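You operate a simulated robot arm through the tools that you are given. There is no shell and no other tool. Be economical: measure what you need, move in short steps, check, and stop when the job is done.

You are at the controls of a simulated robot arm. One attempt, no reset.

Task
Put the grey lump from the top of the green stand on the right bay of the screen rack and the brown lump on top of the green filter there. Put the small pan on the top of the low table away on the top of the low bench. Put the 2 marks teal tin from the steel ledge under the grey panel on the top of the low bench and the 1 mark teal tin on the top of the grey control panel. Turn the fan speed knob to 3. Take the white bucket and leave it on the top of the measuring bench. Open the gauge bench drawer. Any order will do. Set down upright: teal tin.

It is judged by the outcome, as a careful person would: the job done as asked, and still so three seconds after it is handed in. It fails if anything else is knocked over, pushed out of place, dropped, spilled or broken.

Robot
A 6-joint arm with a two-finger parallel gripper on a trunk, on a base that drives. Base frame: it is fixed to the floor where the robot stands at the start and does not move with it; the origin is under the middle of the robot, x ahead of it, y to its left, z up; the surface under the hand at the start is at about z = 0.84. Units: m, rad, N and s.
With the tool pointing down near the work surface it reaches from about 0.28 to 0.68 m from the robot's upright axis, wherever it stands. Its first joint turns from -2.897 to 2.897 rad. Places, roughly: fan speed knob [-3.4, 3.5, 0.9]; gauge bench drawer [-0.9, -5, 0.7]; green filter [0.5, 0.25, 0.75]; lump [0.5, 0.25, 0.75]; right bay of the screen rack (17x20 cm) [0.46, 1.46, 0.44]; small pan [-1.5, 0, 0.5]; teal tin [-1.5, 3.75, 0.75]; top of the grey control panel (40x15 cm) [-1.44, 3.94, 1.68]; top of the low bench [0.6, 2.8, 0.4]; top of the measuring bench [-5.4, -3, 0.8]; white bucket [-5.5, -3, 0.25]. Payload 1.57 kg.
Tool frame: the origin (TCP) lies between the finger pads and is the grasp point; the fingertips stand 0.03 m ahead of it; z points along the fingers, y is the line along which they close. Largest opening 0.11 m; finger width 0.024, thickness 0.012; the body of the gripper, 0.048 by 0.112 m, starts 0.078 m behind the TCP.
Orientation is told as [roll, pitch, yaw] about the base's x, y, z axes, in that order, counted from this pose: with the fingers straight down and closing along the base's y, the tool's x points along the base's -x, its y along +y and its z along -z.

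Tools
- The arm moves only by the tool jog_arm. Its argument "moves" is a list that holds one entry, the list of rows, each a list of 7 numbers: the shift along the tool's x, y, z in m, then the turn, a rotation vector about the tool's x, y, z in rad, then the opening, from 0 (shut) to 1 (fully open). In form: [[[dx, dy, dz, rx, ry, rz, grip], ...]]. A call has 1 to 20 rows; each row is the pose to reach, as a shift and turn from the pose commanded when the call began, along the tool's axes at that moment. Each row takes 0.2 s and may step no farther than 0.05 m and 0.15 rad from the row before; otherwise, or with a gripper value out of range, the whole call is refused. Where a pose cannot be reached the arm comes as near as it can. A force on the tool above 40 N (or 10 N above the force at the start of the call, whichever is more), or a blocked arm, ends the call early, and 0.2 s more pass. Each finger travels about 0.108 m/s and halts on what it meets, pressing with about 24 N; the grip force reading is that of the motor and also rises with nothing between the fingers. The clock runs only during rows and for 0.2 s after the last one: add rows that repeat a pose to give the fingers time. The reply holds the time, the measured pose of the TCP, the force on the tool along the base axes, the opening and the grip force, in the units named above and with some noise, with the torque about the TCP (base axes, N m) and any sound that the robot's microphone picked up.
- Cameras (640 x 400 px; columns grow to the right, rows downward): "scene" is now at [0.0554, 0.1583, 1.6296]; the picture's right is [0.25, -0.97, 0.00], its down [-0.73, -0.19, -0.65] and it looks along [0.63, 0.16, -0.76] (base axes); focal length 286 px, centre (320, 200). "wrist" rides on the gripper at [0.07, 0.016, -0.141] in the tool frame; the picture's right is [-0.23, 0.97, 0.00], its down [-0.86, -0.20, -0.48] and it looks along [-0.47, -0.11, 0.88] (tool axes); focal length 222 px, centre (320, 200). There is no depth. A picture from a camera that has moved, and an enlarged one, comes with that camera's place and axes in the base frame and with its lens.
- capture(camera): a new picture of that camera. It takes no simulated time.
- slide_trunk(by): slides the trunk up (or, below 0, down) by that many m; the arm and the scene camera ride with it, the base frame stays. It gives what a move gives, with no picture.
- base_move(legs): drives the robot by 1 to 6 legs, each [ahead, left, turn to the left] in m, m and rad, along the robot's own axes; the way and the turn of a leg run together, so that a leg with both is an arc; at most 1.5 m and 3.142 rad a leg. The arm and the cameras ride along, it lands a little off, and it stops where it bumps. It gives what a move gives.
- aim_head(pan, tilt): turns the head with the scene camera to pan (to the left, within 2.094 rad either way) and tilt (down, from -0.506 to 1.204), counted from straight ahead of the robot. It gives what a move gives.
- zoom(camera, box): a new picture of the part [left, top, right, bottom] of that camera's present view, enlarged. It takes no simulated time.
- sign_off(): hands the job in; it is judged then, once.

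Work in short steps. Places have to be worked out from the pictures, the camera data and where the tool is seen: move nearer, look again, correct. Check each grasp and each placing, and mend what went wrong. You have 207 turns and 184 pictures in all, those below and enlarged ones among them. Open the gripper and draw the arm clear of the work before you hand the job in, unless the task says otherwise.

The tools are called by a JSON object that holds its "api" and its "payload". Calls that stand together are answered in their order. jog_arm: Moves the arm, as the interface text tells. Its arguments: {"type":"object","properties":{"moves":{"type":"array","items":{"type":"array","items":{"type":"array","items":{"type":"number"}}}}},"required":["moves"]} The other tools are called the same way: slide_trunk (by) slides the trunk up or down; base_move (legs) drives the base; aim_head (pan, tilt) turns the head that bears the scene camera; capture (camera) takes a picture; zoom (camera, box) takes an enlarged picture of a part of a camera's view; sign_off () hands the job in.

At the start:

```text
time: 0.0
position: [0.4558, 0.1561, 1.1551]
orientation: [-0.001, 0.002, -0.001]
wrist_force: [0.0, -0.2, 0.2]
torque: [0.01, -0.02, 0.0]
finger_gap: 0.11
grip_force: 0.1
trunk travel left (down, up): [-0.225, 0.365]
robot x, y, heading: [0.0026, -0.0005, -0.0]
head pan, tilt: [0.251, 0.859]
```

scene: 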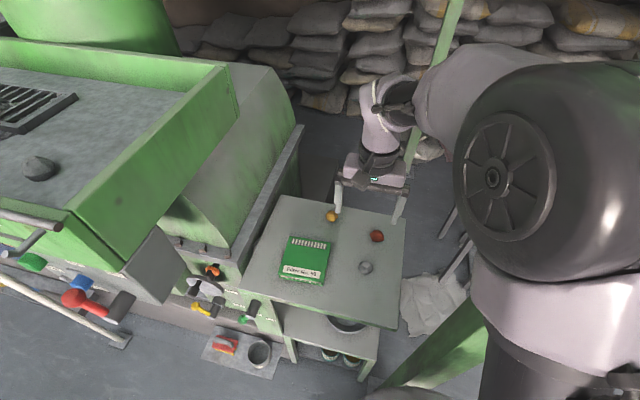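
wrist: 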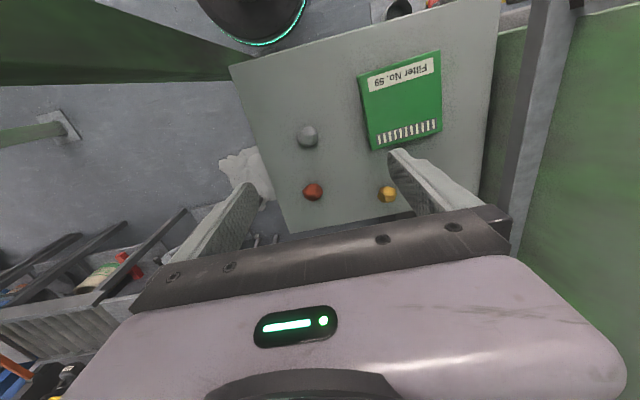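

The stand with the green filter, grey, brown and yellow lumps is ahead. I enlarge it to locate them.

{"api": "zoom", "payload": {"camera": "scene", "box": [220, 170, 440, 390]}}

{"api": "zoom", "payload": {"camera": "wrist", "box": [220, 20, 520, 240]}}

```text
1.82 times, centred on (330, 280) of scene
camera zoom: at [0.0554, 0.1583, 1.6296], right [0.25, -0.97, 0.0], down [-0.73, -0.19, -0.65], along [0.63, 0.16, -0.76], focal length 519 px, centre (302, 54)
```

zoom: 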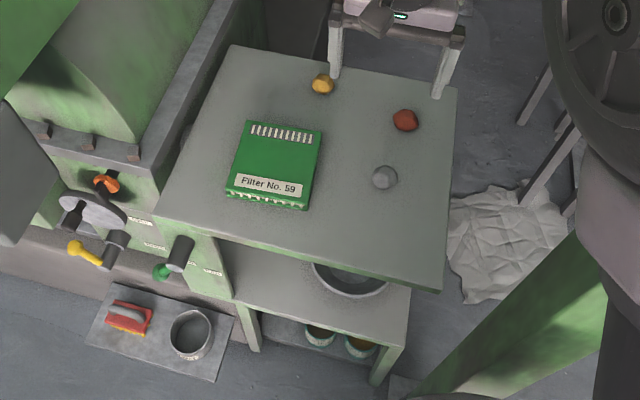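

```text
1.82 times, centred on (370, 130) of wrist
camera zoom: at [0.3872, 0.173, 1.2965], right [0.23, 0.97, 0.0], down [0.86, -0.2, 0.48], along [0.47, -0.11, -0.88], focal length 404 px, centre (229, 327)
```

zoom: 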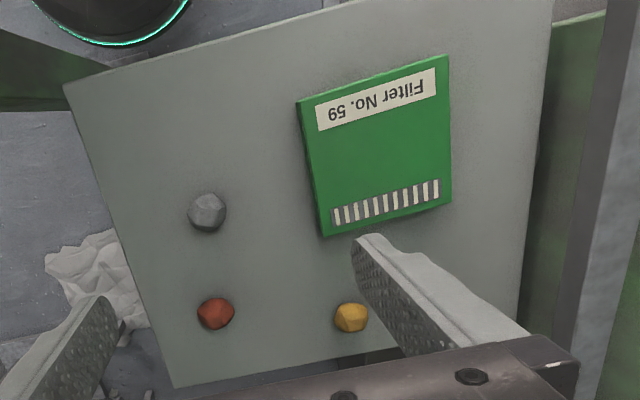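

Triangulating: brown lump is near (0.598, 0.107), grey near (0.478, 0.126), filter centre near (0.456, 0.308), with the table top about 0.84. I move above the brown lump and look.

{"api": "jog_arm", "payload": {"moves": [[[-0.035, -0.012, 0.03, 0, 0, 0, 1], [-0.07, -0.024, 0.06, 0, 0, 0, 1], [-0.105, -0.037, 0.09, 0, 0, 0, 1], [-0.142, -0.049, 0.11, 0, 0, 0, 1], [-0.142, -0.049, 0.155, 0, 0, 0, 1], [-0.142, -0.049, 0.195, 0, 0, 0, 1]]]}}

{"api": "capture", "payload": {"camera": "wrist"}}

{"api": "capture", "payload": {"camera": "scene"}}

```text
time: 1.4
position: [0.6004, 0.1076, 0.9591]
orientation: [0.001, -0.001, 0.001]
wrist_force: [0.1, -0.5, -0.5]
torque: [-0.04, -0.01, 0.03]
finger_gap: 0.11
grip_force: 0.0
trunk travel left (down, up): [-0.225, 0.365]
robot x, y, heading: [-0.0018, 0.0016, -0.004]
head pan, tilt: [0.251, 0.859]
```

```text
179 pictures are left
camera wrist: at [0.5317, 0.1234, 1.1013], right [0.23, 0.97, 0.0], down [0.85, -0.2, 0.48], along [0.47, -0.11, -0.88], focal length 222 px, centre (320, 200)
```

wrist: 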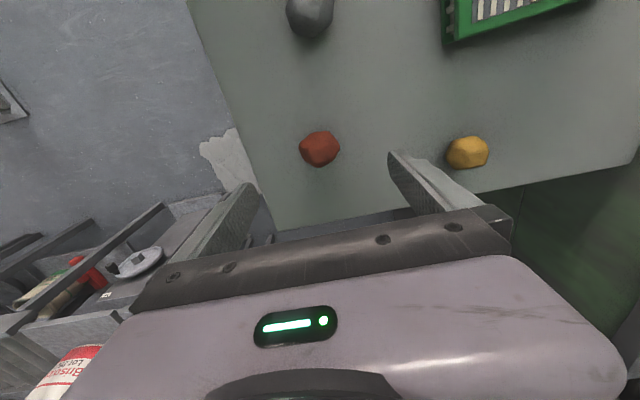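

```text
178 pictures are left
camera scene: at [0.056, 0.1583, 1.6295], right [0.25, -0.97, 0.0], down [-0.73, -0.19, -0.65], along [0.63, 0.16, -0.76], focal length 286 px, centre (320, 200)
```

scene: 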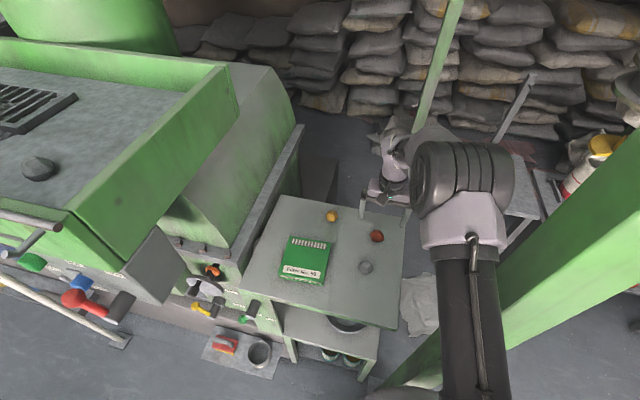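

The brown lump lies right under the TCP. I lower so the fingertips stay just above the table top and close.

{"api": "jog_arm", "payload": {"moves": [[[0, 0, 0.03, 0, 0, 0, 1], [0, 0, 0.06, 0, 0, 0, 1], [0, 0, 0.078, 0, 0, 0, 1], [0, 0, 0.084, 0, 0, 0, 1], [0, 0, 0.084, 0, 0, 0, 0.7], [0, 0, 0.084, 0, 0, 0, 0.3], [0, 0, 0.084, 0, 0, 0, 0], [0, 0, 0.084, 0, 0, 0, 0], [0, 0, 0.084, 0, 0, 0, 0]]]}}

{"api": "capture", "payload": {"camera": "wrist"}}

```text
time: 3.4
position: [0.599, 0.1077, 0.8754]
orientation: [0.0, 0.001, 0.0]
wrist_force: [0.3, 0.5, -0.5]
torque: [-0.02, -0.03, -0.02]
finger_gap: 0.0476
grip_force: 23.8
trunk travel left (down, up): [-0.225, 0.365]
robot x, y, heading: [0.0032, 0.0002, 0.002]
head pan, tilt: [0.251, 0.859]
```

```text
177 pictures are left
camera wrist: at [0.5296, 0.1231, 1.0172], right [0.23, 0.97, 0.0], down [0.86, -0.2, 0.48], along [0.47, -0.11, -0.88], focal length 222 px, centre (320, 200)
```

wrist: 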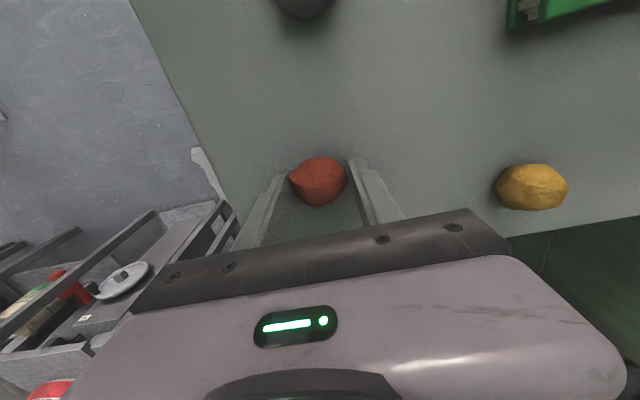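

Gripped with a 4.8 cm gap. I lift and carry it over the filter, then look.

{"api": "jog_arm", "payload": {"moves": [[[0, 0, -0.04, 0, 0, 0, 0], [0, 0, -0.085, 0, 0, 0, 0], [0.03, 0.04, -0.085, 0, 0, 0, 0], [0.058, 0.08, -0.085, 0, 0, 0, 0], [0.087, 0.12, -0.085, 0, 0, 0, 0], [0.115, 0.16, -0.085, 0, 0, 0, 0], [0.143, 0.2, -0.085, 0, 0, 0, 0], [0.143, 0.2, -0.085, 0, 0, 0, 0]]]}}

{"api": "capture", "payload": {"camera": "wrist"}}

{"api": "zoom", "payload": {"camera": "scene", "box": [220, 170, 440, 390]}}

```text
time: 5.2
position: [0.4564, 0.3051, 0.9641]
orientation: [-0.001, 0.0, 0.002]
wrist_force: [-0.3, 0.4, -0.1]
torque: [0.02, -0.02, 0.05]
finger_gap: 0.0
grip_force: 20.8
trunk travel left (down, up): [-0.225, 0.365]
robot x, y, heading: [-0.0014, -0.0021, 0.002]
head pan, tilt: [0.251, 0.859]
```

```text
176 pictures are left
camera wrist: at [0.3866, 0.3204, 1.1053], right [0.23, 0.97, 0.0], down [0.86, -0.2, 0.48], along [0.47, -0.11, -0.88], focal length 222 px, centre (320, 200)
```

wrist: 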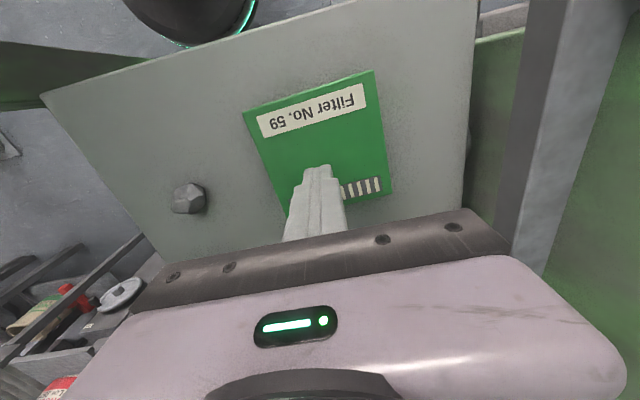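

```text
1.82 times, centred on (330, 280) of scene
camera zoom: at [0.0557, 0.1579, 1.6296], right [0.25, -0.97, 0.0], down [-0.73, -0.19, -0.65], along [0.63, 0.16, -0.76], focal length 519 px, centre (302, 54)
```

zoom: 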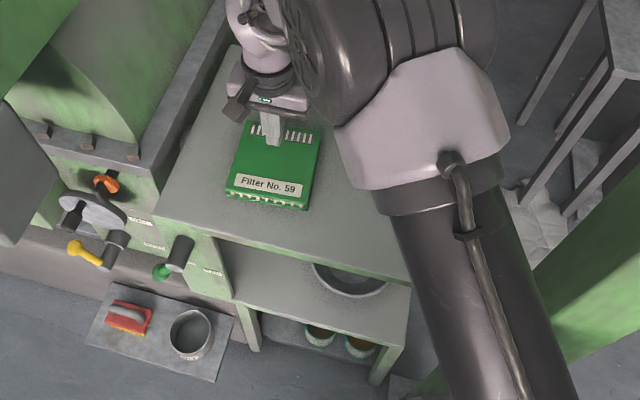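

The lump slipped out: gripped too high, probably. I go back up above its place, gripper open, and look.

{"api": "jog_arm", "payload": {"moves": [[[-0.03, -0.04, 0, 0, 0, 0, 1], [-0.058, -0.08, -0.02, 0, 0, 0, 1], [-0.087, -0.12, -0.04, 0, 0, 0, 1], [-0.087, -0.15, -0.04, 0, 0, 0, 1], [-0.087, -0.15, -0.04, 0, 0, 0, 1]]]}}

{"api": "capture", "payload": {"camera": "wrist"}}

{"api": "zoom", "payload": {"camera": "scene", "box": [220, 170, 440, 390]}}

```text
refused: row 2 steps farther than a row can; nothing moved
```

```text
174 pictures are left
camera wrist: at [0.3866, 0.3204, 1.1053], right [0.23, 0.97, 0.0], down [0.86, -0.2, 0.48], along [0.47, -0.11, -0.88], focal length 222 px, centre (320, 200)
```

wrist: 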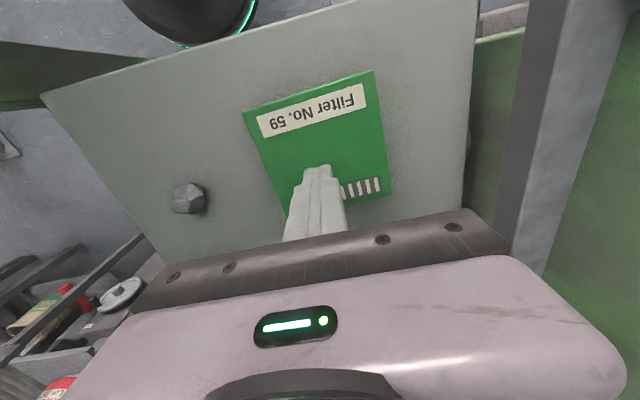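

```text
1.82 times, centred on (330, 280) of scene
camera zoom: at [0.0557, 0.1579, 1.6296], right [0.25, -0.97, 0.0], down [-0.73, -0.19, -0.65], along [0.63, 0.16, -0.76], focal length 519 px, centre (302, 54)
```

zoom: 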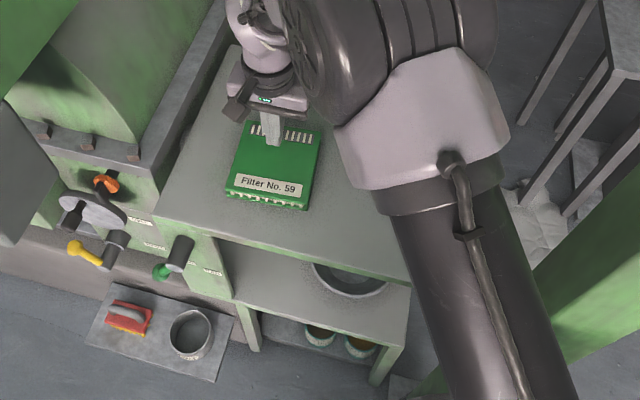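

A step was too long; I redo it with shorter steps.

{"api": "jog_arm", "payload": {"moves": [[[-0.02, -0.04, 0, 0, 0, 0, 1], [-0.04, -0.08, -0.015, 0, 0, 0, 1], [-0.06, -0.12, -0.03, 0, 0, 0, 1], [-0.08, -0.15, -0.04, 0, 0, 0, 1], [-0.1, -0.19, -0.04, 0, 0, 0, 1]]]}}

{"api": "capture", "payload": {"camera": "wrist"}}

```text
time: 6.4
position: [0.5558, 0.1158, 1.0001]
orientation: [0.001, 0.001, -0.001]
wrist_force: [0.4, -1.8, -0.5]
torque: [0.04, -0.02, 0.02]
finger_gap: 0.1098
grip_force: 0.0
trunk travel left (down, up): [-0.225, 0.365]
robot x, y, heading: [0.0003, -0.0023, 0.002]
head pan, tilt: [0.251, 0.859]
```

```text
172 pictures are left
camera wrist: at [0.4864, 0.132, 1.1418], right [0.23, 0.97, 0.0], down [0.86, -0.2, 0.48], along [0.47, -0.11, -0.88], focal length 222 px, centre (320, 200)
```

wrist: 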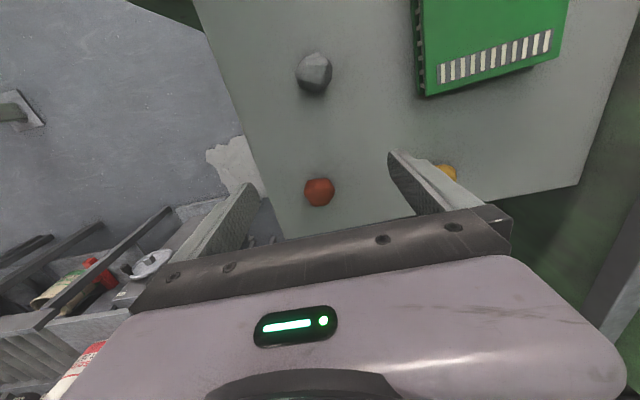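

The lump got squeezed forward to about (0.628, 0.097); the table top comes out at ~0.83, so I was gripping above its middle. I go lower this time.

{"api": "jog_arm", "payload": {"moves": [[[-0.035, -0.009, 0.0, 0, 0, 0, 1], [-0.072, -0.019, 0.02, 0, 0, 0, 1], [-0.072, -0.019, 0.06, 0, 0, 0, 1], [-0.072, -0.019, 0.1, 0, 0, 0, 1], [-0.072, -0.019, 0.125, 0, 0, 0, 1], [-0.072, -0.019, 0.136, 0, 0, 0, 1], [-0.072, -0.019, 0.136, 0, 0, 0, 1]]]}}

{"api": "capture", "payload": {"camera": "wrist"}}

```text
time: 7.9
position: [0.6286, 0.0988, 0.8701]
orientation: [0.002, -0.013, -0.001]
wrist_force: [-7.6, -0.8, 25.6]
torque: [-1.49, 0.52, -0.71]
finger_gap: 0.11
grip_force: 0.0
trunk travel left (down, up): [-0.225, 0.365]
robot x, y, heading: [-0.0023, 0.0018, 0.002]
head pan, tilt: [0.251, 0.859]
stopped in row 7: the force on the tool passed its limit at 50 N (the readings are from after the stop); the commanded pose is now the measured one
```

```text
171 pictures are left
camera wrist: at [0.5581, 0.1152, 1.011], right [0.23, 0.97, 0.0], down [0.85, -0.2, 0.49], along [0.48, -0.11, -0.87], focal length 222 px, centre (320, 200)
```

wrist: 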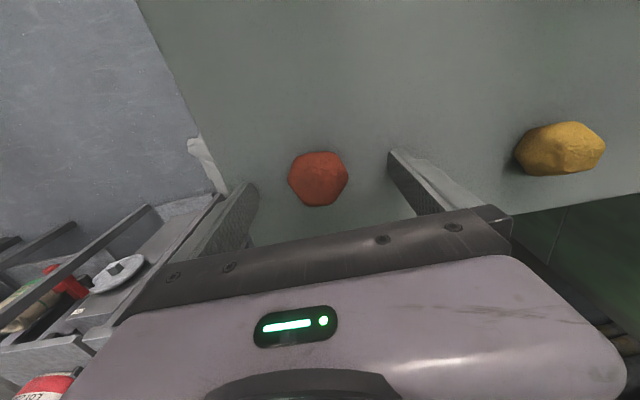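

Fingertips touched the table (top = 0.84). I raise 4 mm, centre on the lump, turn a little so the pads meet flat faces, and close.

{"api": "jog_arm", "payload": {"moves": [[[0.0, 0, -0.005, 0, 0.013, 0, 1], [0.006, 0, -0.004, 0, 0.013, -0.13, 1], [0.006, 0, -0.004, 0, 0.013, -0.26, 1], [0.006, 0, -0.004, 0, 0.013, -0.26, 0.6], [0.006, 0, -0.004, 0, 0.013, -0.26, 0.3], [0.006, 0, -0.004, 0, 0.013, -0.26, 0.1], [0.006, 0, -0.004, 0, 0.013, -0.26, 0.1], [0.006, 0, -0.004, 0, 0.013, -0.26, 0.1]]]}}

{"api": "capture", "payload": {"camera": "wrist"}}

```text
time: 9.7
position: [0.6243, 0.0996, 0.8702]
orientation: [-0.001, 0.004, 0.259]
wrist_force: [0.3, 0.2, -0.5]
torque: [0.0, 0.01, 0.0]
finger_gap: 0.0405
grip_force: 24.6
trunk travel left (down, up): [-0.225, 0.365]
robot x, y, heading: [-0.003, 0.0014, -0.002]
head pan, tilt: [0.251, 0.859]
```

```text
170 pictures are left
camera wrist: at [0.5543, 0.0968, 1.013], right [-0.03, 1.0, 0.0], down [0.88, 0.03, 0.47], along [0.47, 0.01, -0.88], focal length 222 px, centre (320, 200)
```

wrist: 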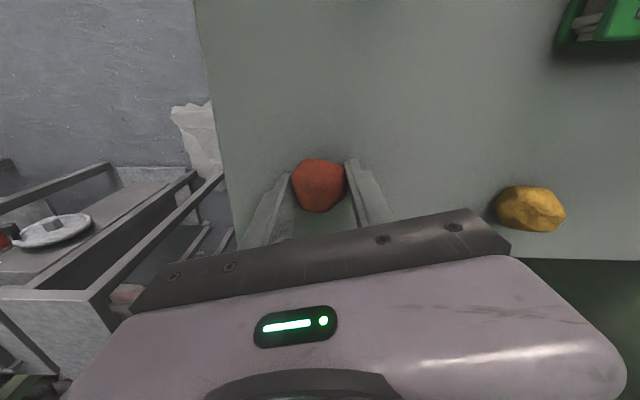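

Gap 4.05 cm, flatter contact. I lift slowly and check it.

{"api": "jog_arm", "payload": {"moves": [[[0, 0, -0.02, 0, 0, 0, 0.1], [0, 0, -0.045, 0, 0, 0, 0.1], [0, 0, -0.07, 0, 0, 0, 0.1], [0, 0, -0.09, 0, 0, 0, 0.1], [0, 0, -0.09, 0, 0, 0, 0.1]]]}}

{"api": "capture", "payload": {"camera": "wrist"}}

```text
time: 10.9
position: [0.6245, 0.0994, 0.9623]
orientation: [0.0, 0.006, 0.259]
wrist_force: [-0.8, 0.1, 0.3]
torque: [0.0, -0.04, 0.0]
finger_gap: 0.0404
grip_force: 24.4
trunk travel left (down, up): [-0.225, 0.365]
robot x, y, heading: [-0.002, -0.0008, -0.003]
head pan, tilt: [0.251, 0.859]
```

```text
169 pictures are left
camera wrist: at [0.5543, 0.0968, 1.1035], right [-0.03, 1.0, 0.0], down [0.88, 0.03, 0.47], along [0.47, 0.01, -0.88], focal length 222 px, centre (320, 200)
```

wrist: 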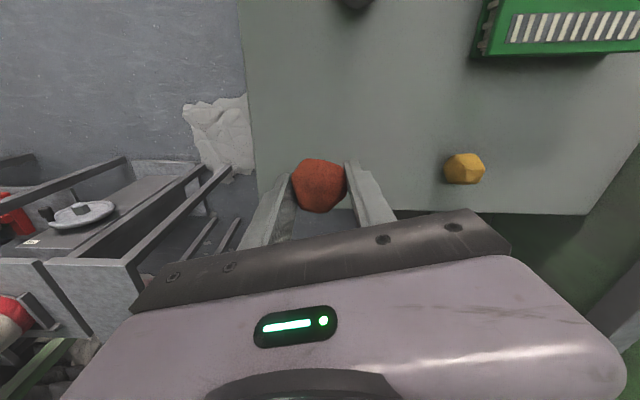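

Held well. I carry it over the filter centre (~0.456, 0.306).

{"api": "jog_arm", "payload": {"moves": [[[0.018, 0.04, 0, 0, 0, 0, 0.1], [0.036, 0.081, 0, 0, 0, 0, 0.1], [0.054, 0.121, 0, 0, 0, 0, 0.1], [0.073, 0.162, 0, 0, 0, 0, 0.1], [0.091, 0.203, 0, 0, 0, 0, 0.1], [0.109, 0.243, 0, 0, 0, 0, 0.1], [0.109, 0.243, 0, 0, 0, 0, 0.1]]]}}

{"api": "capture", "payload": {"camera": "wrist"}}

{"api": "zoom", "payload": {"camera": "scene", "box": [220, 170, 440, 390]}}

```text
time: 12.5
position: [0.4554, 0.3069, 0.9616]
orientation: [-0.001, 0.005, 0.261]
wrist_force: [-0.1, 0.6, -0.8]
torque: [-0.01, -0.01, -0.02]
finger_gap: 0.0408
grip_force: 24.2
trunk travel left (down, up): [-0.225, 0.365]
robot x, y, heading: [0.0026, 0.0024, -0.003]
head pan, tilt: [0.251, 0.859]
```

```text
168 pictures are left
camera wrist: at [0.3839, 0.3051, 1.1042], right [-0.03, 1.0, 0.0], down [0.88, 0.03, 0.47], along [0.47, 0.01, -0.88], focal length 222 px, centre (320, 200)
```

wrist: 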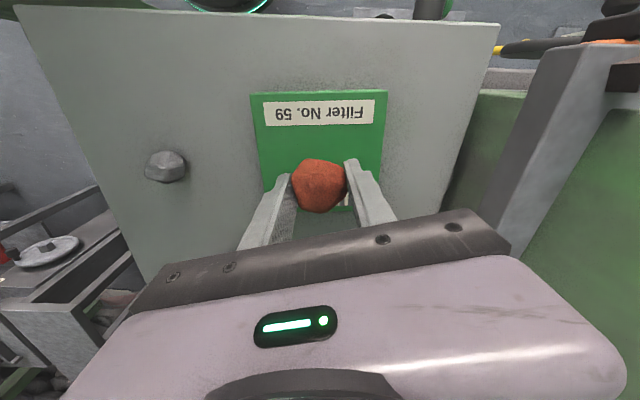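

```text
1.82 times, centred on (330, 280) of scene
camera zoom: at [0.0555, 0.1579, 1.6296], right [0.25, -0.97, 0.0], down [-0.73, -0.19, -0.65], along [0.63, 0.16, -0.76], focal length 519 px, centre (302, 54)
```

zoom: 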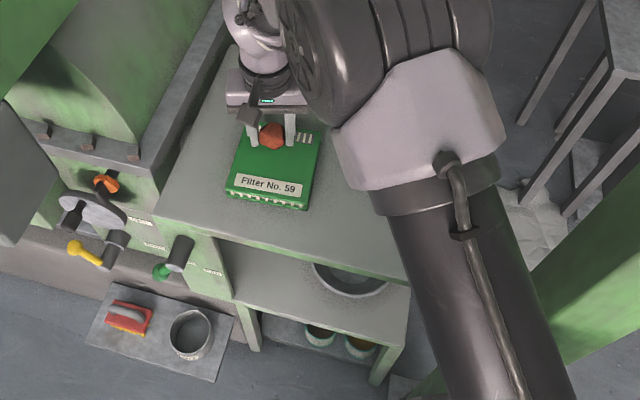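

Over the filter. I lower in fine steps to just about contact.

{"api": "jog_arm", "payload": {"moves": [[[0, 0, 0.03, 0, 0, 0, 0.1], [0, 0, 0.055, 0, 0, 0, 0.1], [0, 0, 0.062, 0, 0, 0, 0.1], [0, 0, 0.067, 0, 0, 0, 0.1], [0, 0, 0.067, 0, 0, 0, 0.1]]]}}

{"api": "zoom", "payload": {"camera": "scene", "box": [250, 190, 350, 290]}}

```text
time: 13.6
position: [0.4566, 0.3078, 0.9001]
orientation: [0.003, -0.003, 0.26]
wrist_force: [-5.3, -3.4, 24.1]
torque: [-0.57, 0.26, -0.22]
finger_gap: 0.0403
grip_force: 23.2
trunk travel left (down, up): [-0.225, 0.365]
robot x, y, heading: [-0.0005, 0.001, -0.002]
head pan, tilt: [0.251, 0.859]
stopped in row 5: the force on the tool passed its limit at 43 N (the readings are from after the stop); the commanded pose is now the measured one
```

```text
4.00 times, centred on (300, 240) of scene
camera zoom: at [0.0524, 0.1564, 1.6301], right [0.25, -0.97, 0.0], down [-0.73, -0.19, -0.65], along [0.63, 0.16, -0.76], focal length 1142 px, centre (400, 40)
```

zoom: 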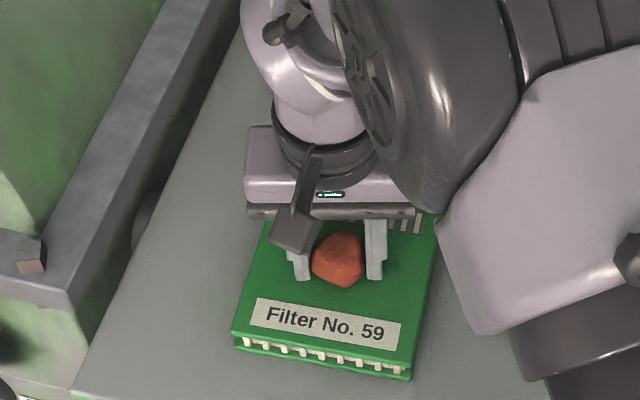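

Contact with the filter top at TCP 0.900. I ease up a hair, open and retreat.

{"api": "jog_arm", "payload": {"moves": [[[0, 0, -0.001, 0, 0, 0, 0.1], [0, 0, -0.001, 0, 0, 0, 0.45], [0, 0, -0.002, 0, 0, 0, 0.8], [0, 0, -0.003, 0, 0, 0, 0.8], [0, 0, -0.03, 0, 0, 0, 0.8], [0, 0, -0.07, 0, 0, 0, 0.8], [0, 0, -0.1, 0, 0, 0, 0.8]]]}}

{"api": "capture", "payload": {"camera": "wrist"}}

```text
time: 15.2
position: [0.4577, 0.3083, 0.9974]
orientation: [0.001, 0.001, 0.261]
wrist_force: [0.8, -0.4, 0.1]
torque: [-0.02, 0.03, 0.02]
finger_gap: 0.088
grip_force: 0.0
trunk travel left (down, up): [-0.225, 0.365]
robot x, y, heading: [-0.0031, 0.0021, -0.0]
head pan, tilt: [0.251, 0.859]
```

```text
165 pictures are left
camera wrist: at [0.387, 0.3045, 1.1383], right [-0.03, 1.0, 0.0], down [0.88, 0.03, 0.48], along [0.48, 0.02, -0.88], focal length 222 px, centre (320, 200)
```

wrist: 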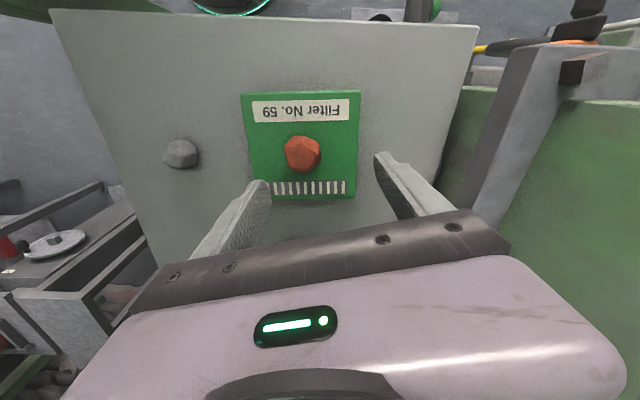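

Brown lump rests on the filter. Next I go above the grey lump (~0.479, 0.126).

{"api": "jog_arm", "payload": {"moves": [[[0.005, -0.036, 0, 0, 0, 0, 1], [0.01, -0.072, 0, 0, 0, 0, 1], [0.016, -0.108, 0, 0, 0, 0, 1], [0.021, -0.145, 0, 0, 0, 0, 1], [0.0265, -0.181, 0.02, 0, 0, 0, 1], [0.0265, -0.181, 0.05, 0, 0, 0, 1]]]}}

{"api": "capture", "payload": {"camera": "wrist"}}

```text
time: 16.6
position: [0.4806, 0.125, 0.9468]
orientation: [0.001, 0.0, 0.263]
wrist_force: [0.5, 0.2, -1.0]
torque: [0.02, 0.01, -0.01]
finger_gap: 0.1102
grip_force: 0.1
trunk travel left (down, up): [-0.225, 0.365]
robot x, y, heading: [0.0015, -0.0014, 0.006]
head pan, tilt: [0.251, 0.859]
```

```text
164 pictures are left
camera wrist: at [0.4097, 0.1223, 1.0876], right [-0.03, 1.0, 0.0], down [0.88, 0.03, 0.48], along [0.48, 0.02, -0.88], focal length 222 px, centre (320, 200)
```

wrist: 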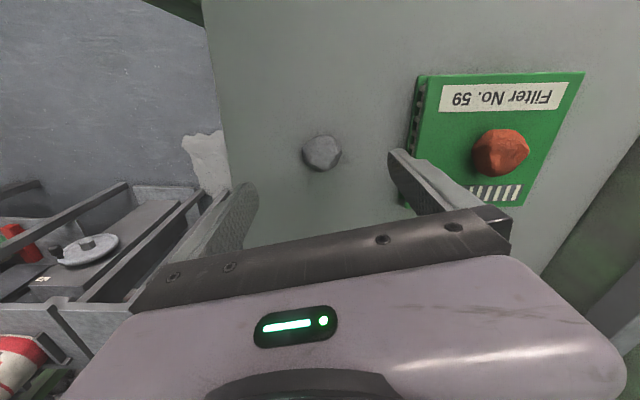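

Well centred; I enlarge to see its facets.

{"api": "zoom", "payload": {"camera": "wrist", "box": [260, 110, 380, 190]}}

```text
5.00 times, centred on (320, 150) of wrist
camera zoom: at [0.4097, 0.1223, 1.0876], right [-0.03, 1.0, 0.0], down [0.88, 0.03, 0.48], along [0.48, 0.02, -0.88], focal length 1111 px, centre (320, 450)
```

zoom: 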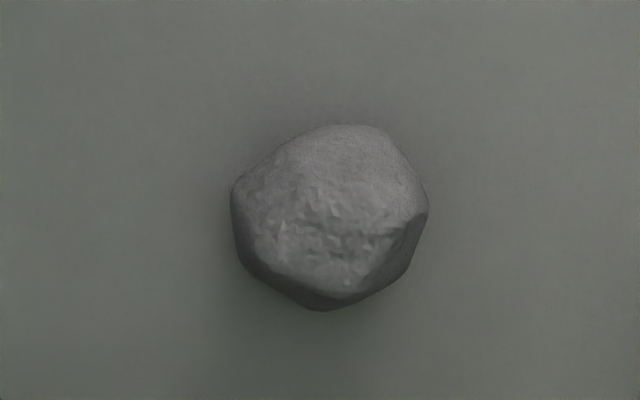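

Sides look fair for this grip. I lower, close, lift and check.

{"api": "jog_arm", "payload": {"moves": [[[0.003, 0, 0.03, 0, 0, 0, 1], [0.003, 0, 0.06, 0, 0, 0, 1], [0.003, 0, 0.073, 0, 0, 0, 1], [0.003, 0, 0.073, 0, 0, 0, 0.6], [0.003, 0, 0.073, 0, 0, 0, 0.3], [0.003, 0, 0.073, 0, 0, 0, 0.1], [0.003, 0, 0.073, 0, 0, 0, 0.1], [0.003, 0, 0.06, 0, 0, 0, 0.1], [0.003, 0, 0.03, 0, 0, 0, 0.1], [0.003, 0, -0.01, 0, 0, 0, 0.1], [0.003, 0, -0.05, 0, 0, 0, 0.1]]]}}

{"api": "capture", "payload": {"camera": "wrist"}}

```text
time: 19.0
position: [0.4765, 0.128, 0.9981]
orientation: [0.001, 0.001, 0.263]
wrist_force: [0.3, 0.3, -0.7]
torque: [0.0, 0.01, 0.0]
finger_gap: 0.043
grip_force: 24.3
trunk travel left (down, up): [-0.225, 0.365]
robot x, y, heading: [-0.0039, -0.0021, -0.0]
head pan, tilt: [0.251, 0.859]
```

```text
162 pictures are left
camera wrist: at [0.4062, 0.1243, 1.1402], right [-0.03, 1.0, 0.0], down [0.88, 0.03, 0.48], along [0.48, 0.02, -0.88], focal length 222 px, centre (320, 200)
```

wrist: 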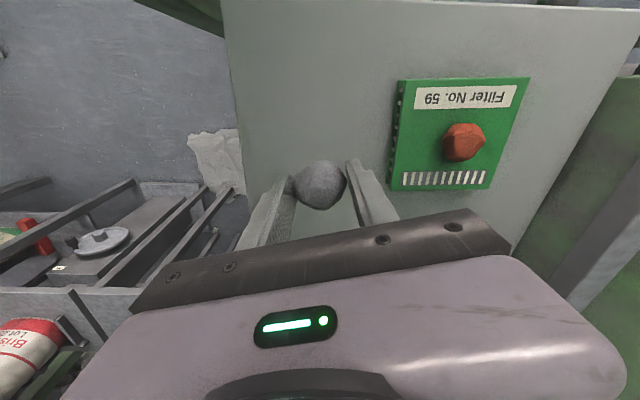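

Grey lump is held. I look to the left for the screen rack and the driving path.

{"api": "aim_head", "payload": {"pan": 1.3, "tilt": 0.5}}

{"api": "capture", "payload": {"camera": "scene"}}

{"api": "aim_head", "payload": {"pan": 2.09, "tilt": 0.5}}

{"api": "capture", "payload": {"camera": "scene"}}

{"api": "aim_head", "payload": {"pan": -1.6, "tilt": 0.4}}

{"api": "capture", "payload": {"camera": "scene"}}

```text
time: 20.3
position: [0.4777, 0.1275, 0.9978]
orientation: [0.001, -0.002, 0.262]
wrist_force: [0.4, -0.3, 0.0]
torque: [0.03, 0.01, -0.03]
finger_gap: 0.0433
grip_force: 24.3
trunk travel left (down, up): [-0.225, 0.365]
robot x, y, heading: [0.0008, 0.0011, 0.003]
head pan, tilt: [1.3, 0.499]
```

```text
161 pictures are left
camera scene: at [0.0043, 0.2266, 1.6602], right [0.96, -0.27, 0.0], down [-0.13, -0.46, -0.88], along [0.24, 0.85, -0.48], focal length 286 px, centre (320, 200)
```

scene: 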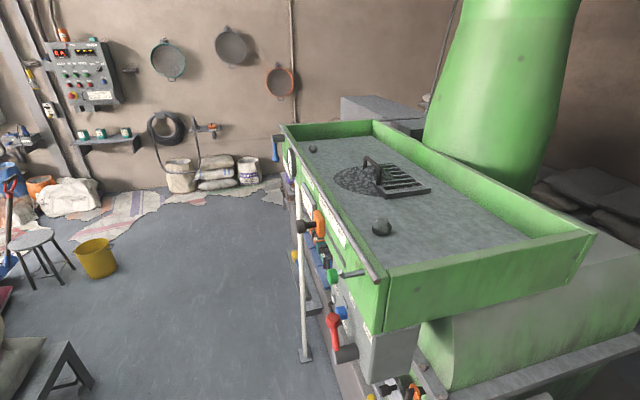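

```text
time: 21.4
position: [0.4771, 0.1284, 0.998]
orientation: [0.001, -0.001, 0.261]
wrist_force: [-0.6, -0.3, -0.4]
torque: [0.01, 0.01, 0.01]
finger_gap: 0.0431
grip_force: 23.7
trunk travel left (down, up): [-0.225, 0.365]
robot x, y, heading: [-0.0004, -0.0002, -0.003]
head pan, tilt: [2.089, 0.499]
```

```text
160 pictures are left
camera scene: at [-0.0651, 0.218, 1.6602], right [0.87, 0.49, 0.0], down [0.24, -0.42, -0.88], along [-0.43, 0.76, -0.48], focal length 286 px, centre (320, 200)
```

scene: 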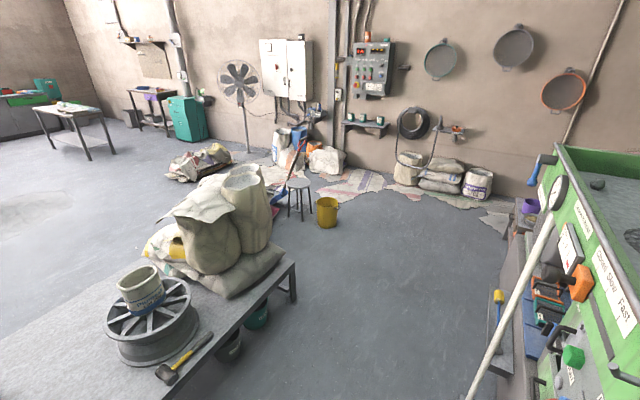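

```text
time: 24.4
position: [0.4776, 0.127, 0.9978]
orientation: [0.002, -0.003, 0.261]
wrist_force: [1.1, -0.7, -0.9]
torque: [-0.02, -0.01, 0.0]
finger_gap: 0.0431
grip_force: 23.6
trunk travel left (down, up): [-0.225, 0.365]
robot x, y, heading: [-0.0013, -0.0002, -0.002]
head pan, tilt: [-1.6, 0.4]
```

```text
159 pictures are left
camera scene: at [-0.0228, 0.0464, 1.6694], right [-1.0, 0.03, 0.0], down [0.01, 0.39, -0.92], along [-0.03, -0.92, -0.39], focal length 286 px, centre (320, 200)
```

scene: 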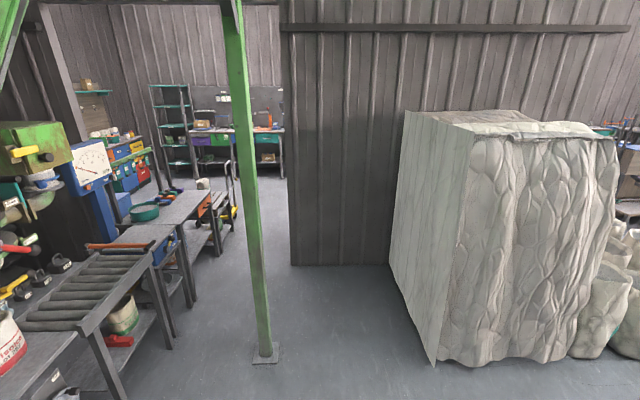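

The rack is low in front of the machine with a support strut near (0.2, 1.2). I tuck the arm in and up, back away from the stand, then drive left to view the rack.

{"api": "jog_arm", "payload": {"moves": [[[0.02, 0, -0.04, 0, 0, 0, 0.1], [0.04, 0, -0.08, 0, 0, 0, 0.1], [0.08, 0, -0.1, 0, 0, 0, 0.1], [0.12, 0, -0.1, 0, 0, 0, 0.1], [0.15, 0, -0.1, 0, 0, 0, 0.1]]]}}

{"api": "aim_head", "payload": {"pan": 0.3, "tilt": 0.7}}

{"api": "base_move", "payload": {"legs": [[-0.38, 0, 0], [0, 1.3, 0]]}}

{"api": "capture", "payload": {"camera": "scene"}}

```text
time: 25.6
position: [0.3318, 0.0857, 1.0957]
orientation: [0.003, -0.002, 0.261]
wrist_force: [0.4, -0.3, -0.4]
torque: [-0.01, -0.01, -0.02]
finger_gap: 0.0431
grip_force: 24.5
trunk travel left (down, up): [-0.225, 0.365]
robot x, y, heading: [-0.0012, -0.001, 0.001]
head pan, tilt: [-1.6, 0.4]
```

```text
time: 27.5
position: [0.3321, 0.0869, 1.0968]
orientation: [0.001, -0.002, 0.263]
wrist_force: [-0.6, 0.5, 0.2]
torque: [-0.02, 0.01, 0.01]
finger_gap: 0.0431
grip_force: 24.2
trunk travel left (down, up): [-0.225, 0.365]
robot x, y, heading: [0.0002, -0.0011, 0.001]
head pan, tilt: [0.3, 0.7]
```

```text
time: 36.2
position: [-0.0473, 1.42, 1.0966]
orientation: [0.0, -0.001, 0.256]
wrist_force: [0.4, 0.1, -0.3]
torque: [-0.03, -0.03, 0.0]
finger_gap: 0.0427
grip_force: 24.1
trunk travel left (down, up): [-0.225, 0.365]
robot x, y, heading: [-0.3813, 1.3328, -0.004]
head pan, tilt: [0.3, 0.7]
```

```text
158 pictures are left
camera scene: at [-0.318, 1.4971, 1.6425], right [0.29, -0.96, 0.0], down [-0.62, -0.19, -0.76], along [0.73, 0.22, -0.64], focal length 286 px, centre (320, 200)
```

scene: 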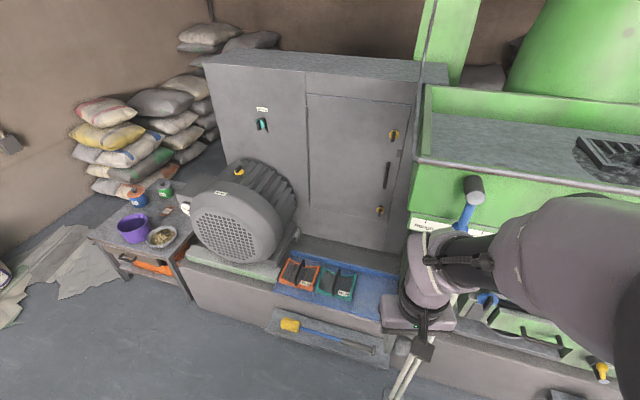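

The blue strip with trays seems to be the rack; the right bay is just behind the gripper. I enlarge and also take the wrist view.

{"api": "zoom", "payload": {"camera": "scene", "box": [250, 220, 450, 345]}}

{"api": "capture", "payload": {"camera": "wrist"}}

```text
3.20 times, centred on (350, 282) of scene
camera zoom: at [-0.318, 1.4971, 1.6425], right [0.29, -0.96, 0.0], down [-0.62, -0.19, -0.76], along [0.73, 0.22, -0.64], focal length 914 px, centre (224, -64)
```

zoom: 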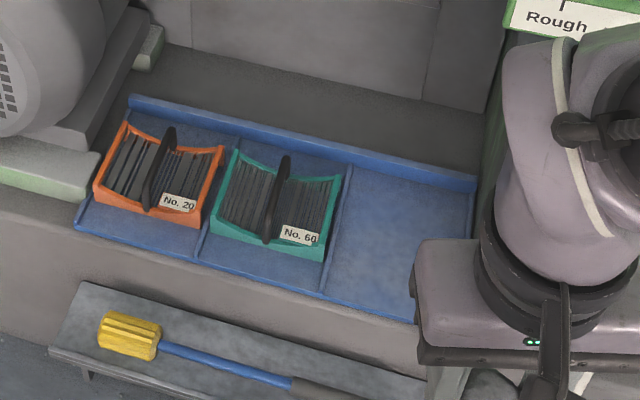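

```text
156 pictures are left
camera wrist: at [-0.1178, 1.4156, 1.2377], right [-0.03, 1.0, 0.0], down [0.88, 0.02, 0.48], along [0.48, 0.02, -0.88], focal length 222 px, centre (320, 200)
```

wrist: 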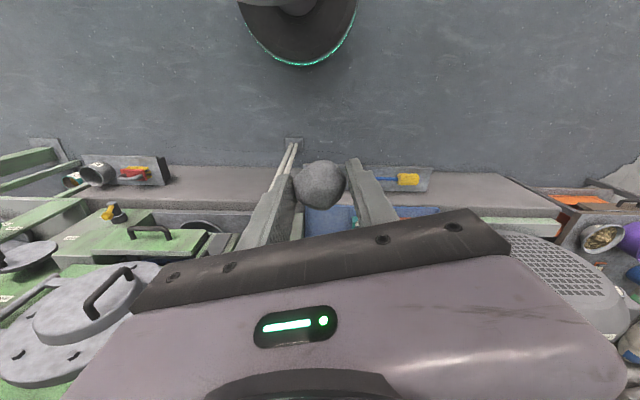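

The right bay is the empty blue one; a trough corner overhangs near (0.17, 1.45, 1.36). I drive to about (0.0, 1.75) to approach the bay from the left side, and lower the trunk.

{"api": "base_move", "payload": {"legs": [[0, 0.42, 0], [0.37, 0, 0]]}}

{"api": "slide_trunk", "payload": {"by": -0.22}}

{"api": "aim_head", "payload": {"pan": -0.35, "tilt": 0.9}}

{"api": "capture", "payload": {"camera": "scene"}}

{"api": "capture", "payload": {"camera": "wrist"}}

```text
time: 40.8
position: [0.3235, 1.8459, 1.0956]
orientation: [0.003, 0.0, 0.266]
wrist_force: [0.2, -0.8, -1.0]
torque: [0.01, 0.02, -0.02]
finger_gap: 0.0425
grip_force: 24.6
trunk travel left (down, up): [-0.225, 0.365]
robot x, y, heading: [-0.0089, 1.7589, 0.003]
head pan, tilt: [0.3, 0.7]
```

```text
time: 43.1
position: [0.3241, 1.8464, 0.8756]
orientation: [0.001, -0.002, 0.266]
wrist_force: [-0.2, -0.2, -0.5]
torque: [-0.03, -0.01, -0.04]
finger_gap: 0.0425
grip_force: 23.8
trunk travel left (down, up): [-0.005, 0.585]
robot x, y, heading: [-0.0056, 1.7619, 0.003]
head pan, tilt: [0.3, 0.7]
```

```text
time: 44.1
position: [0.324, 1.8465, 0.8762]
orientation: [0.001, -0.001, 0.266]
wrist_force: [-0.4, -0.9, -0.6]
torque: [0.0, -0.01, 0.01]
finger_gap: 0.0428
grip_force: 24.0
trunk travel left (down, up): [-0.005, 0.585]
robot x, y, heading: [-0.0087, 1.7591, 0.007]
head pan, tilt: [-0.351, 0.901]
```

```text
155 pictures are left
camera scene: at [0.0418, 1.8716, 1.4064], right [-0.34, -0.94, 0.0], down [-0.74, 0.27, -0.62], along [0.58, -0.21, -0.78], focal length 286 px, centre (320, 200)
```

scene: 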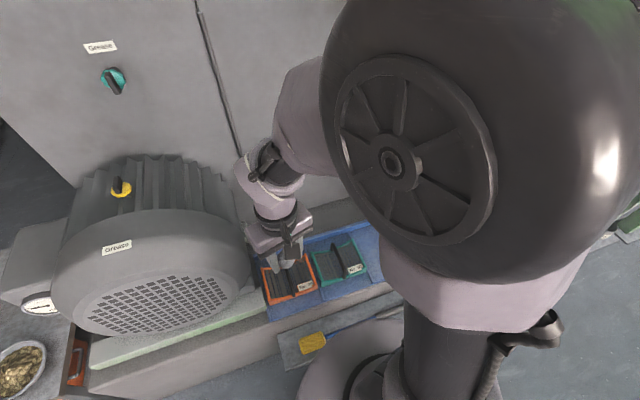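

```text
154 pictures are left
camera wrist: at [0.2526, 1.8427, 1.0177], right [-0.04, 1.0, 0.0], down [0.88, 0.03, 0.48], along [0.48, 0.02, -0.88], focal length 222 px, centre (320, 200)
```

wrist: 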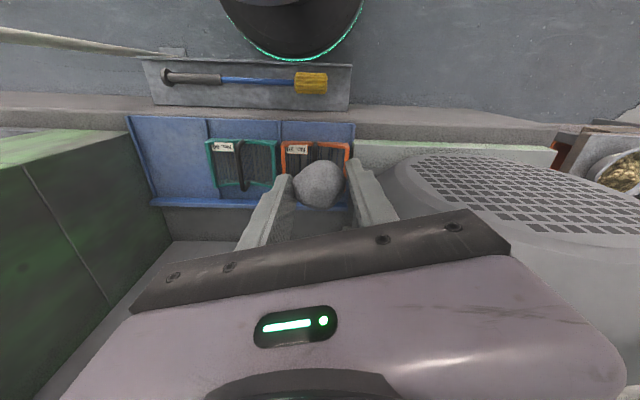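

The bay centre is about (0.465, 1.455). I lower first to z ≈ 0.66, then swing right at low height under the overhang.

{"api": "jog_arm", "payload": {"moves": [[[0, 0, 0.045, 0, 0, 0, 0.1], [0, 0, 0.09, 0, 0, 0, 0.1], [0, 0, 0.135, 0, 0, 0, 0.1], [0, 0, 0.18, 0, 0, 0, 0.1], [0, 0, 0.215, 0, 0, 0, 0.1], [-0.005, -0.04, 0.215, 0, 0, 0, 0.1], [-0.01, -0.08, 0.215, 0, 0, 0, 0.1], [-0.012, -0.12, 0.215, 0, 0, 0, 0.1], [-0.015, -0.16, 0.215, 0, 0, 0, 0.1], [-0.018, -0.2, 0.215, 0, 0, 0, 0.1]]]}}

{"api": "capture", "payload": {"camera": "scene"}}

{"api": "capture", "payload": {"camera": "wrist"}}

```text
time: 46.3
position: [0.3935, 1.6556, 0.6616]
orientation: [0.001, -0.002, 0.265]
wrist_force: [-0.8, 0.4, -0.3]
torque: [-0.01, 0.01, 0.01]
finger_gap: 0.0425
grip_force: 24.0
trunk travel left (down, up): [-0.005, 0.585]
robot x, y, heading: [-0.0069, 1.7589, 0.003]
head pan, tilt: [-0.351, 0.901]
```

```text
153 pictures are left
camera scene: at [0.0418, 1.8716, 1.4064], right [-0.34, -0.94, 0.0], down [-0.74, 0.27, -0.62], along [0.58, -0.21, -0.78], focal length 286 px, centre (320, 200)
```

scene: 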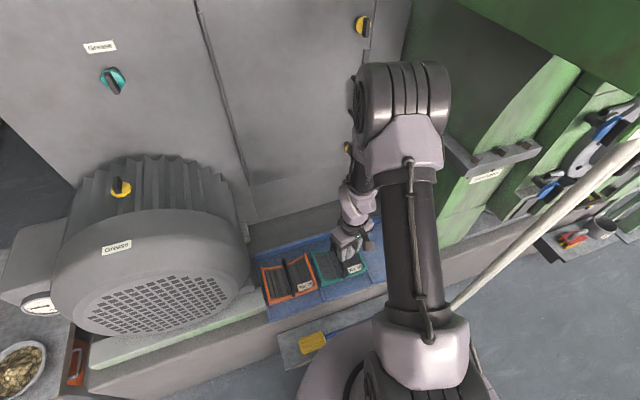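

```text
152 pictures are left
camera wrist: at [0.3222, 1.6522, 0.803], right [-0.04, 1.0, 0.0], down [0.88, 0.03, 0.48], along [0.48, 0.02, -0.88], focal length 222 px, centre (320, 200)
```

wrist: 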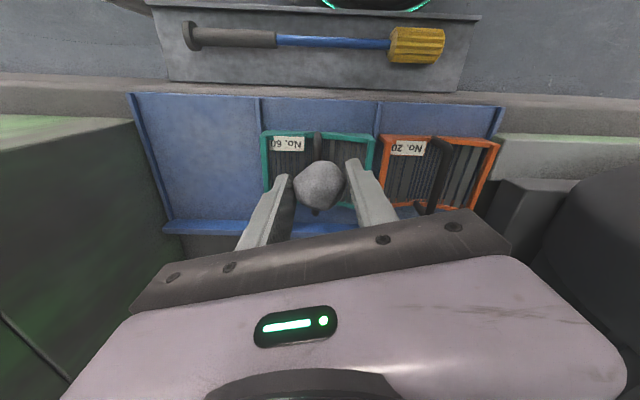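

Clear so far. I go on to above the bay at z ≈ 0.62.

{"api": "jog_arm", "payload": {"moves": [[[-0.002, -0.04, 0.01, 0, 0, 0, 0.1], [-0.004, -0.08, 0.02, 0, 0, 0, 0.1], [-0.006, -0.12, 0.03, 0, 0, 0, 0.1], [-0.008, -0.16, 0.04, 0, 0, 0, 0.1], [-0.01, -0.195, 0.05, 0, 0, 0, 0.1]]]}}

{"api": "capture", "payload": {"camera": "scene"}}

{"api": "capture", "payload": {"camera": "wrist"}}

```text
time: 47.5
position: [0.4541, 1.4718, 0.6108]
orientation: [0.002, -0.001, 0.266]
wrist_force: [0.3, 0.6, -0.8]
torque: [-0.01, 0.02, 0.0]
finger_gap: 0.0425
grip_force: 23.8
trunk travel left (down, up): [-0.005, 0.585]
robot x, y, heading: [-0.0061, 1.7579, -0.0]
head pan, tilt: [-0.351, 0.901]
```

```text
151 pictures are left
camera scene: at [0.0418, 1.8716, 1.4064], right [-0.34, -0.94, 0.0], down [-0.74, 0.27, -0.62], along [0.58, -0.21, -0.78], focal length 286 px, centre (320, 200)
```

scene: 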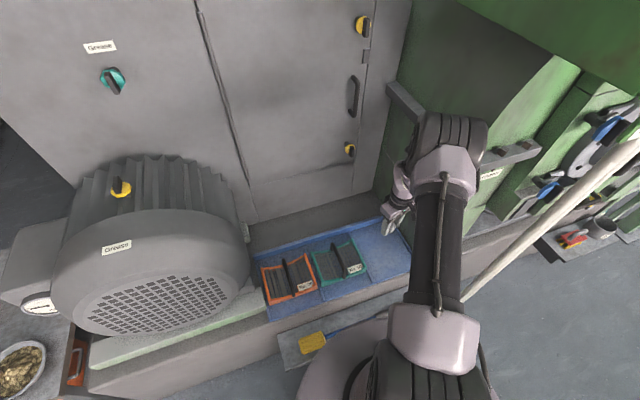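

```text
150 pictures are left
camera wrist: at [0.3828, 1.4681, 0.7525], right [-0.04, 1.0, 0.0], down [0.88, 0.03, 0.48], along [0.48, 0.02, -0.88], focal length 222 px, centre (320, 200)
```

wrist: 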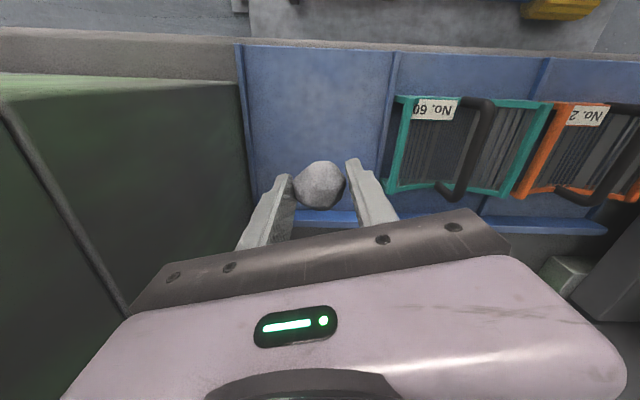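

Centred over the right bay. I lower gradually toward the bay floor (~0.44).

{"api": "jog_arm", "payload": {"moves": [[[0, 0, 0.04, 0, 0, 0, 0.1], [0, 0, 0.08, 0, 0, 0, 0.1], [0, 0, 0.11, 0, 0, 0, 0.1], [0, 0, 0.125, 0, 0, 0, 0.1], [0, 0, 0.132, 0, 0, 0, 0.1], [0, 0, 0.132, 0, 0, 0, 0.1]]]}}

{"api": "capture", "payload": {"camera": "wrist"}}

{"api": "capture", "payload": {"camera": "scene"}}

```text
time: 48.9
position: [0.4539, 1.473, 0.4785]
orientation: [0.002, -0.001, 0.264]
wrist_force: [0.4, 1.0, -0.9]
torque: [0.0, 0.0, 0.0]
finger_gap: 0.0427
grip_force: 23.8
trunk travel left (down, up): [-0.005, 0.585]
robot x, y, heading: [-0.0094, 1.7601, 0.002]
head pan, tilt: [-0.351, 0.901]
```

```text
149 pictures are left
camera wrist: at [0.3835, 1.4692, 0.6193], right [-0.04, 1.0, 0.0], down [0.88, 0.03, 0.48], along [0.48, 0.02, -0.88], focal length 222 px, centre (320, 200)
```

wrist: 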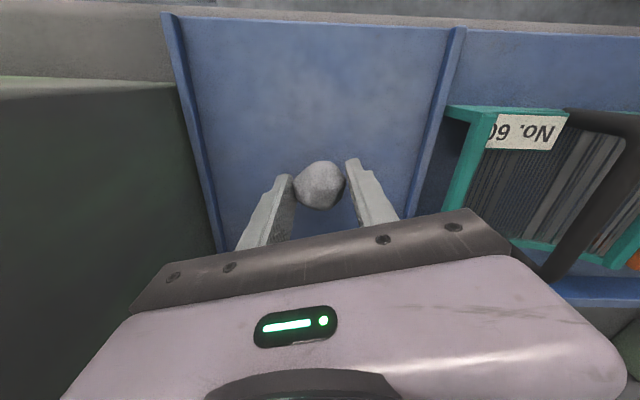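

```text
148 pictures are left
camera scene: at [0.0418, 1.8715, 1.4064], right [-0.34, -0.94, 0.0], down [-0.74, 0.27, -0.62], along [0.58, -0.21, -0.78], focal length 286 px, centre (320, 200)
```

scene: 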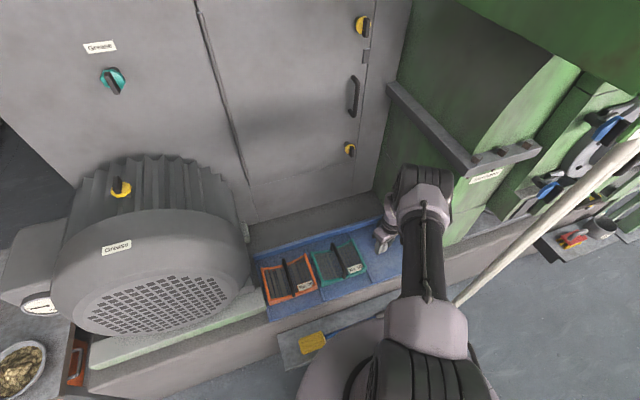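

Not touching yet; I feel down in 4 mm steps.

{"api": "jog_arm", "payload": {"moves": [[[0, 0, 0.004, 0, 0, 0, 0.1], [0, 0, 0.008, 0, 0, 0, 0.1], [0, 0, 0.012, 0, 0, 0, 0.1], [0, 0, 0.016, 0, 0, 0, 0.1], [0, 0, 0.02, 0, 0, 0, 0.1], [0, 0, 0.024, 0, 0, 0, 0.1], [0, 0, 0.028, 0, 0, 0, 0.1], [0, 0, 0.032, 0, 0, 0, 0.1]]]}}

```text
time: 50.2
position: [0.4557, 1.4717, 0.4616]
orientation: [-0.002, -0.005, 0.263]
wrist_force: [-8.8, 4.3, 27.9]
torque: [0.67, 0.69, -0.08]
finger_gap: 0.0429
grip_force: 23.5
trunk travel left (down, up): [-0.005, 0.585]
robot x, y, heading: [-0.0129, 1.7602, 0.005]
head pan, tilt: [-0.351, 0.901]
stopped in row 6: the force on the tool passed its limit at 46 N (the readings are from after the stop); the commanded pose is now the measured one
```

Contact at 0.4616. I ease up slightly, open moderately, and rise.

{"api": "jog_arm", "payload": {"moves": [[[0, 0, -0.002, 0, 0, 0, 0.1], [0, 0, -0.002, 0, 0, 0, 0.45], [0, 0, -0.002, 0, 0, 0, 0.75], [0, 0, -0.003, 0, 0, 0, 0.75], [0, 0, -0.04, 0, 0, 0, 0.75], [0, 0, -0.08, 0, 0, 0, 0.75], [0, 0, -0.12, 0, 0, 0, 0.75], [0, 0, -0.16, 0, 0, 0, 0.75]]]}}

{"api": "capture", "payload": {"camera": "wrist"}}

```text
time: 52.0
position: [0.4572, 1.4702, 0.6206]
orientation: [0.0, -0.004, 0.267]
wrist_force: [-0.1, 0.5, -0.7]
torque: [0.01, 0.02, 0.01]
finger_gap: 0.0826
grip_force: 0.0
trunk travel left (down, up): [-0.005, 0.585]
robot x, y, heading: [-0.0071, 1.7599, 0.004]
head pan, tilt: [-0.351, 0.901]
```

```text
147 pictures are left
camera wrist: at [0.385, 1.4675, 0.7627], right [-0.04, 1.0, 0.0], down [0.88, 0.03, 0.48], along [0.48, 0.02, -0.88], focal length 222 px, centre (320, 200)
```

wrist: 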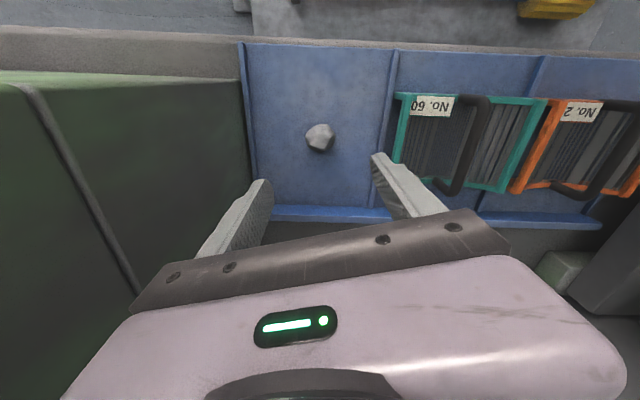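

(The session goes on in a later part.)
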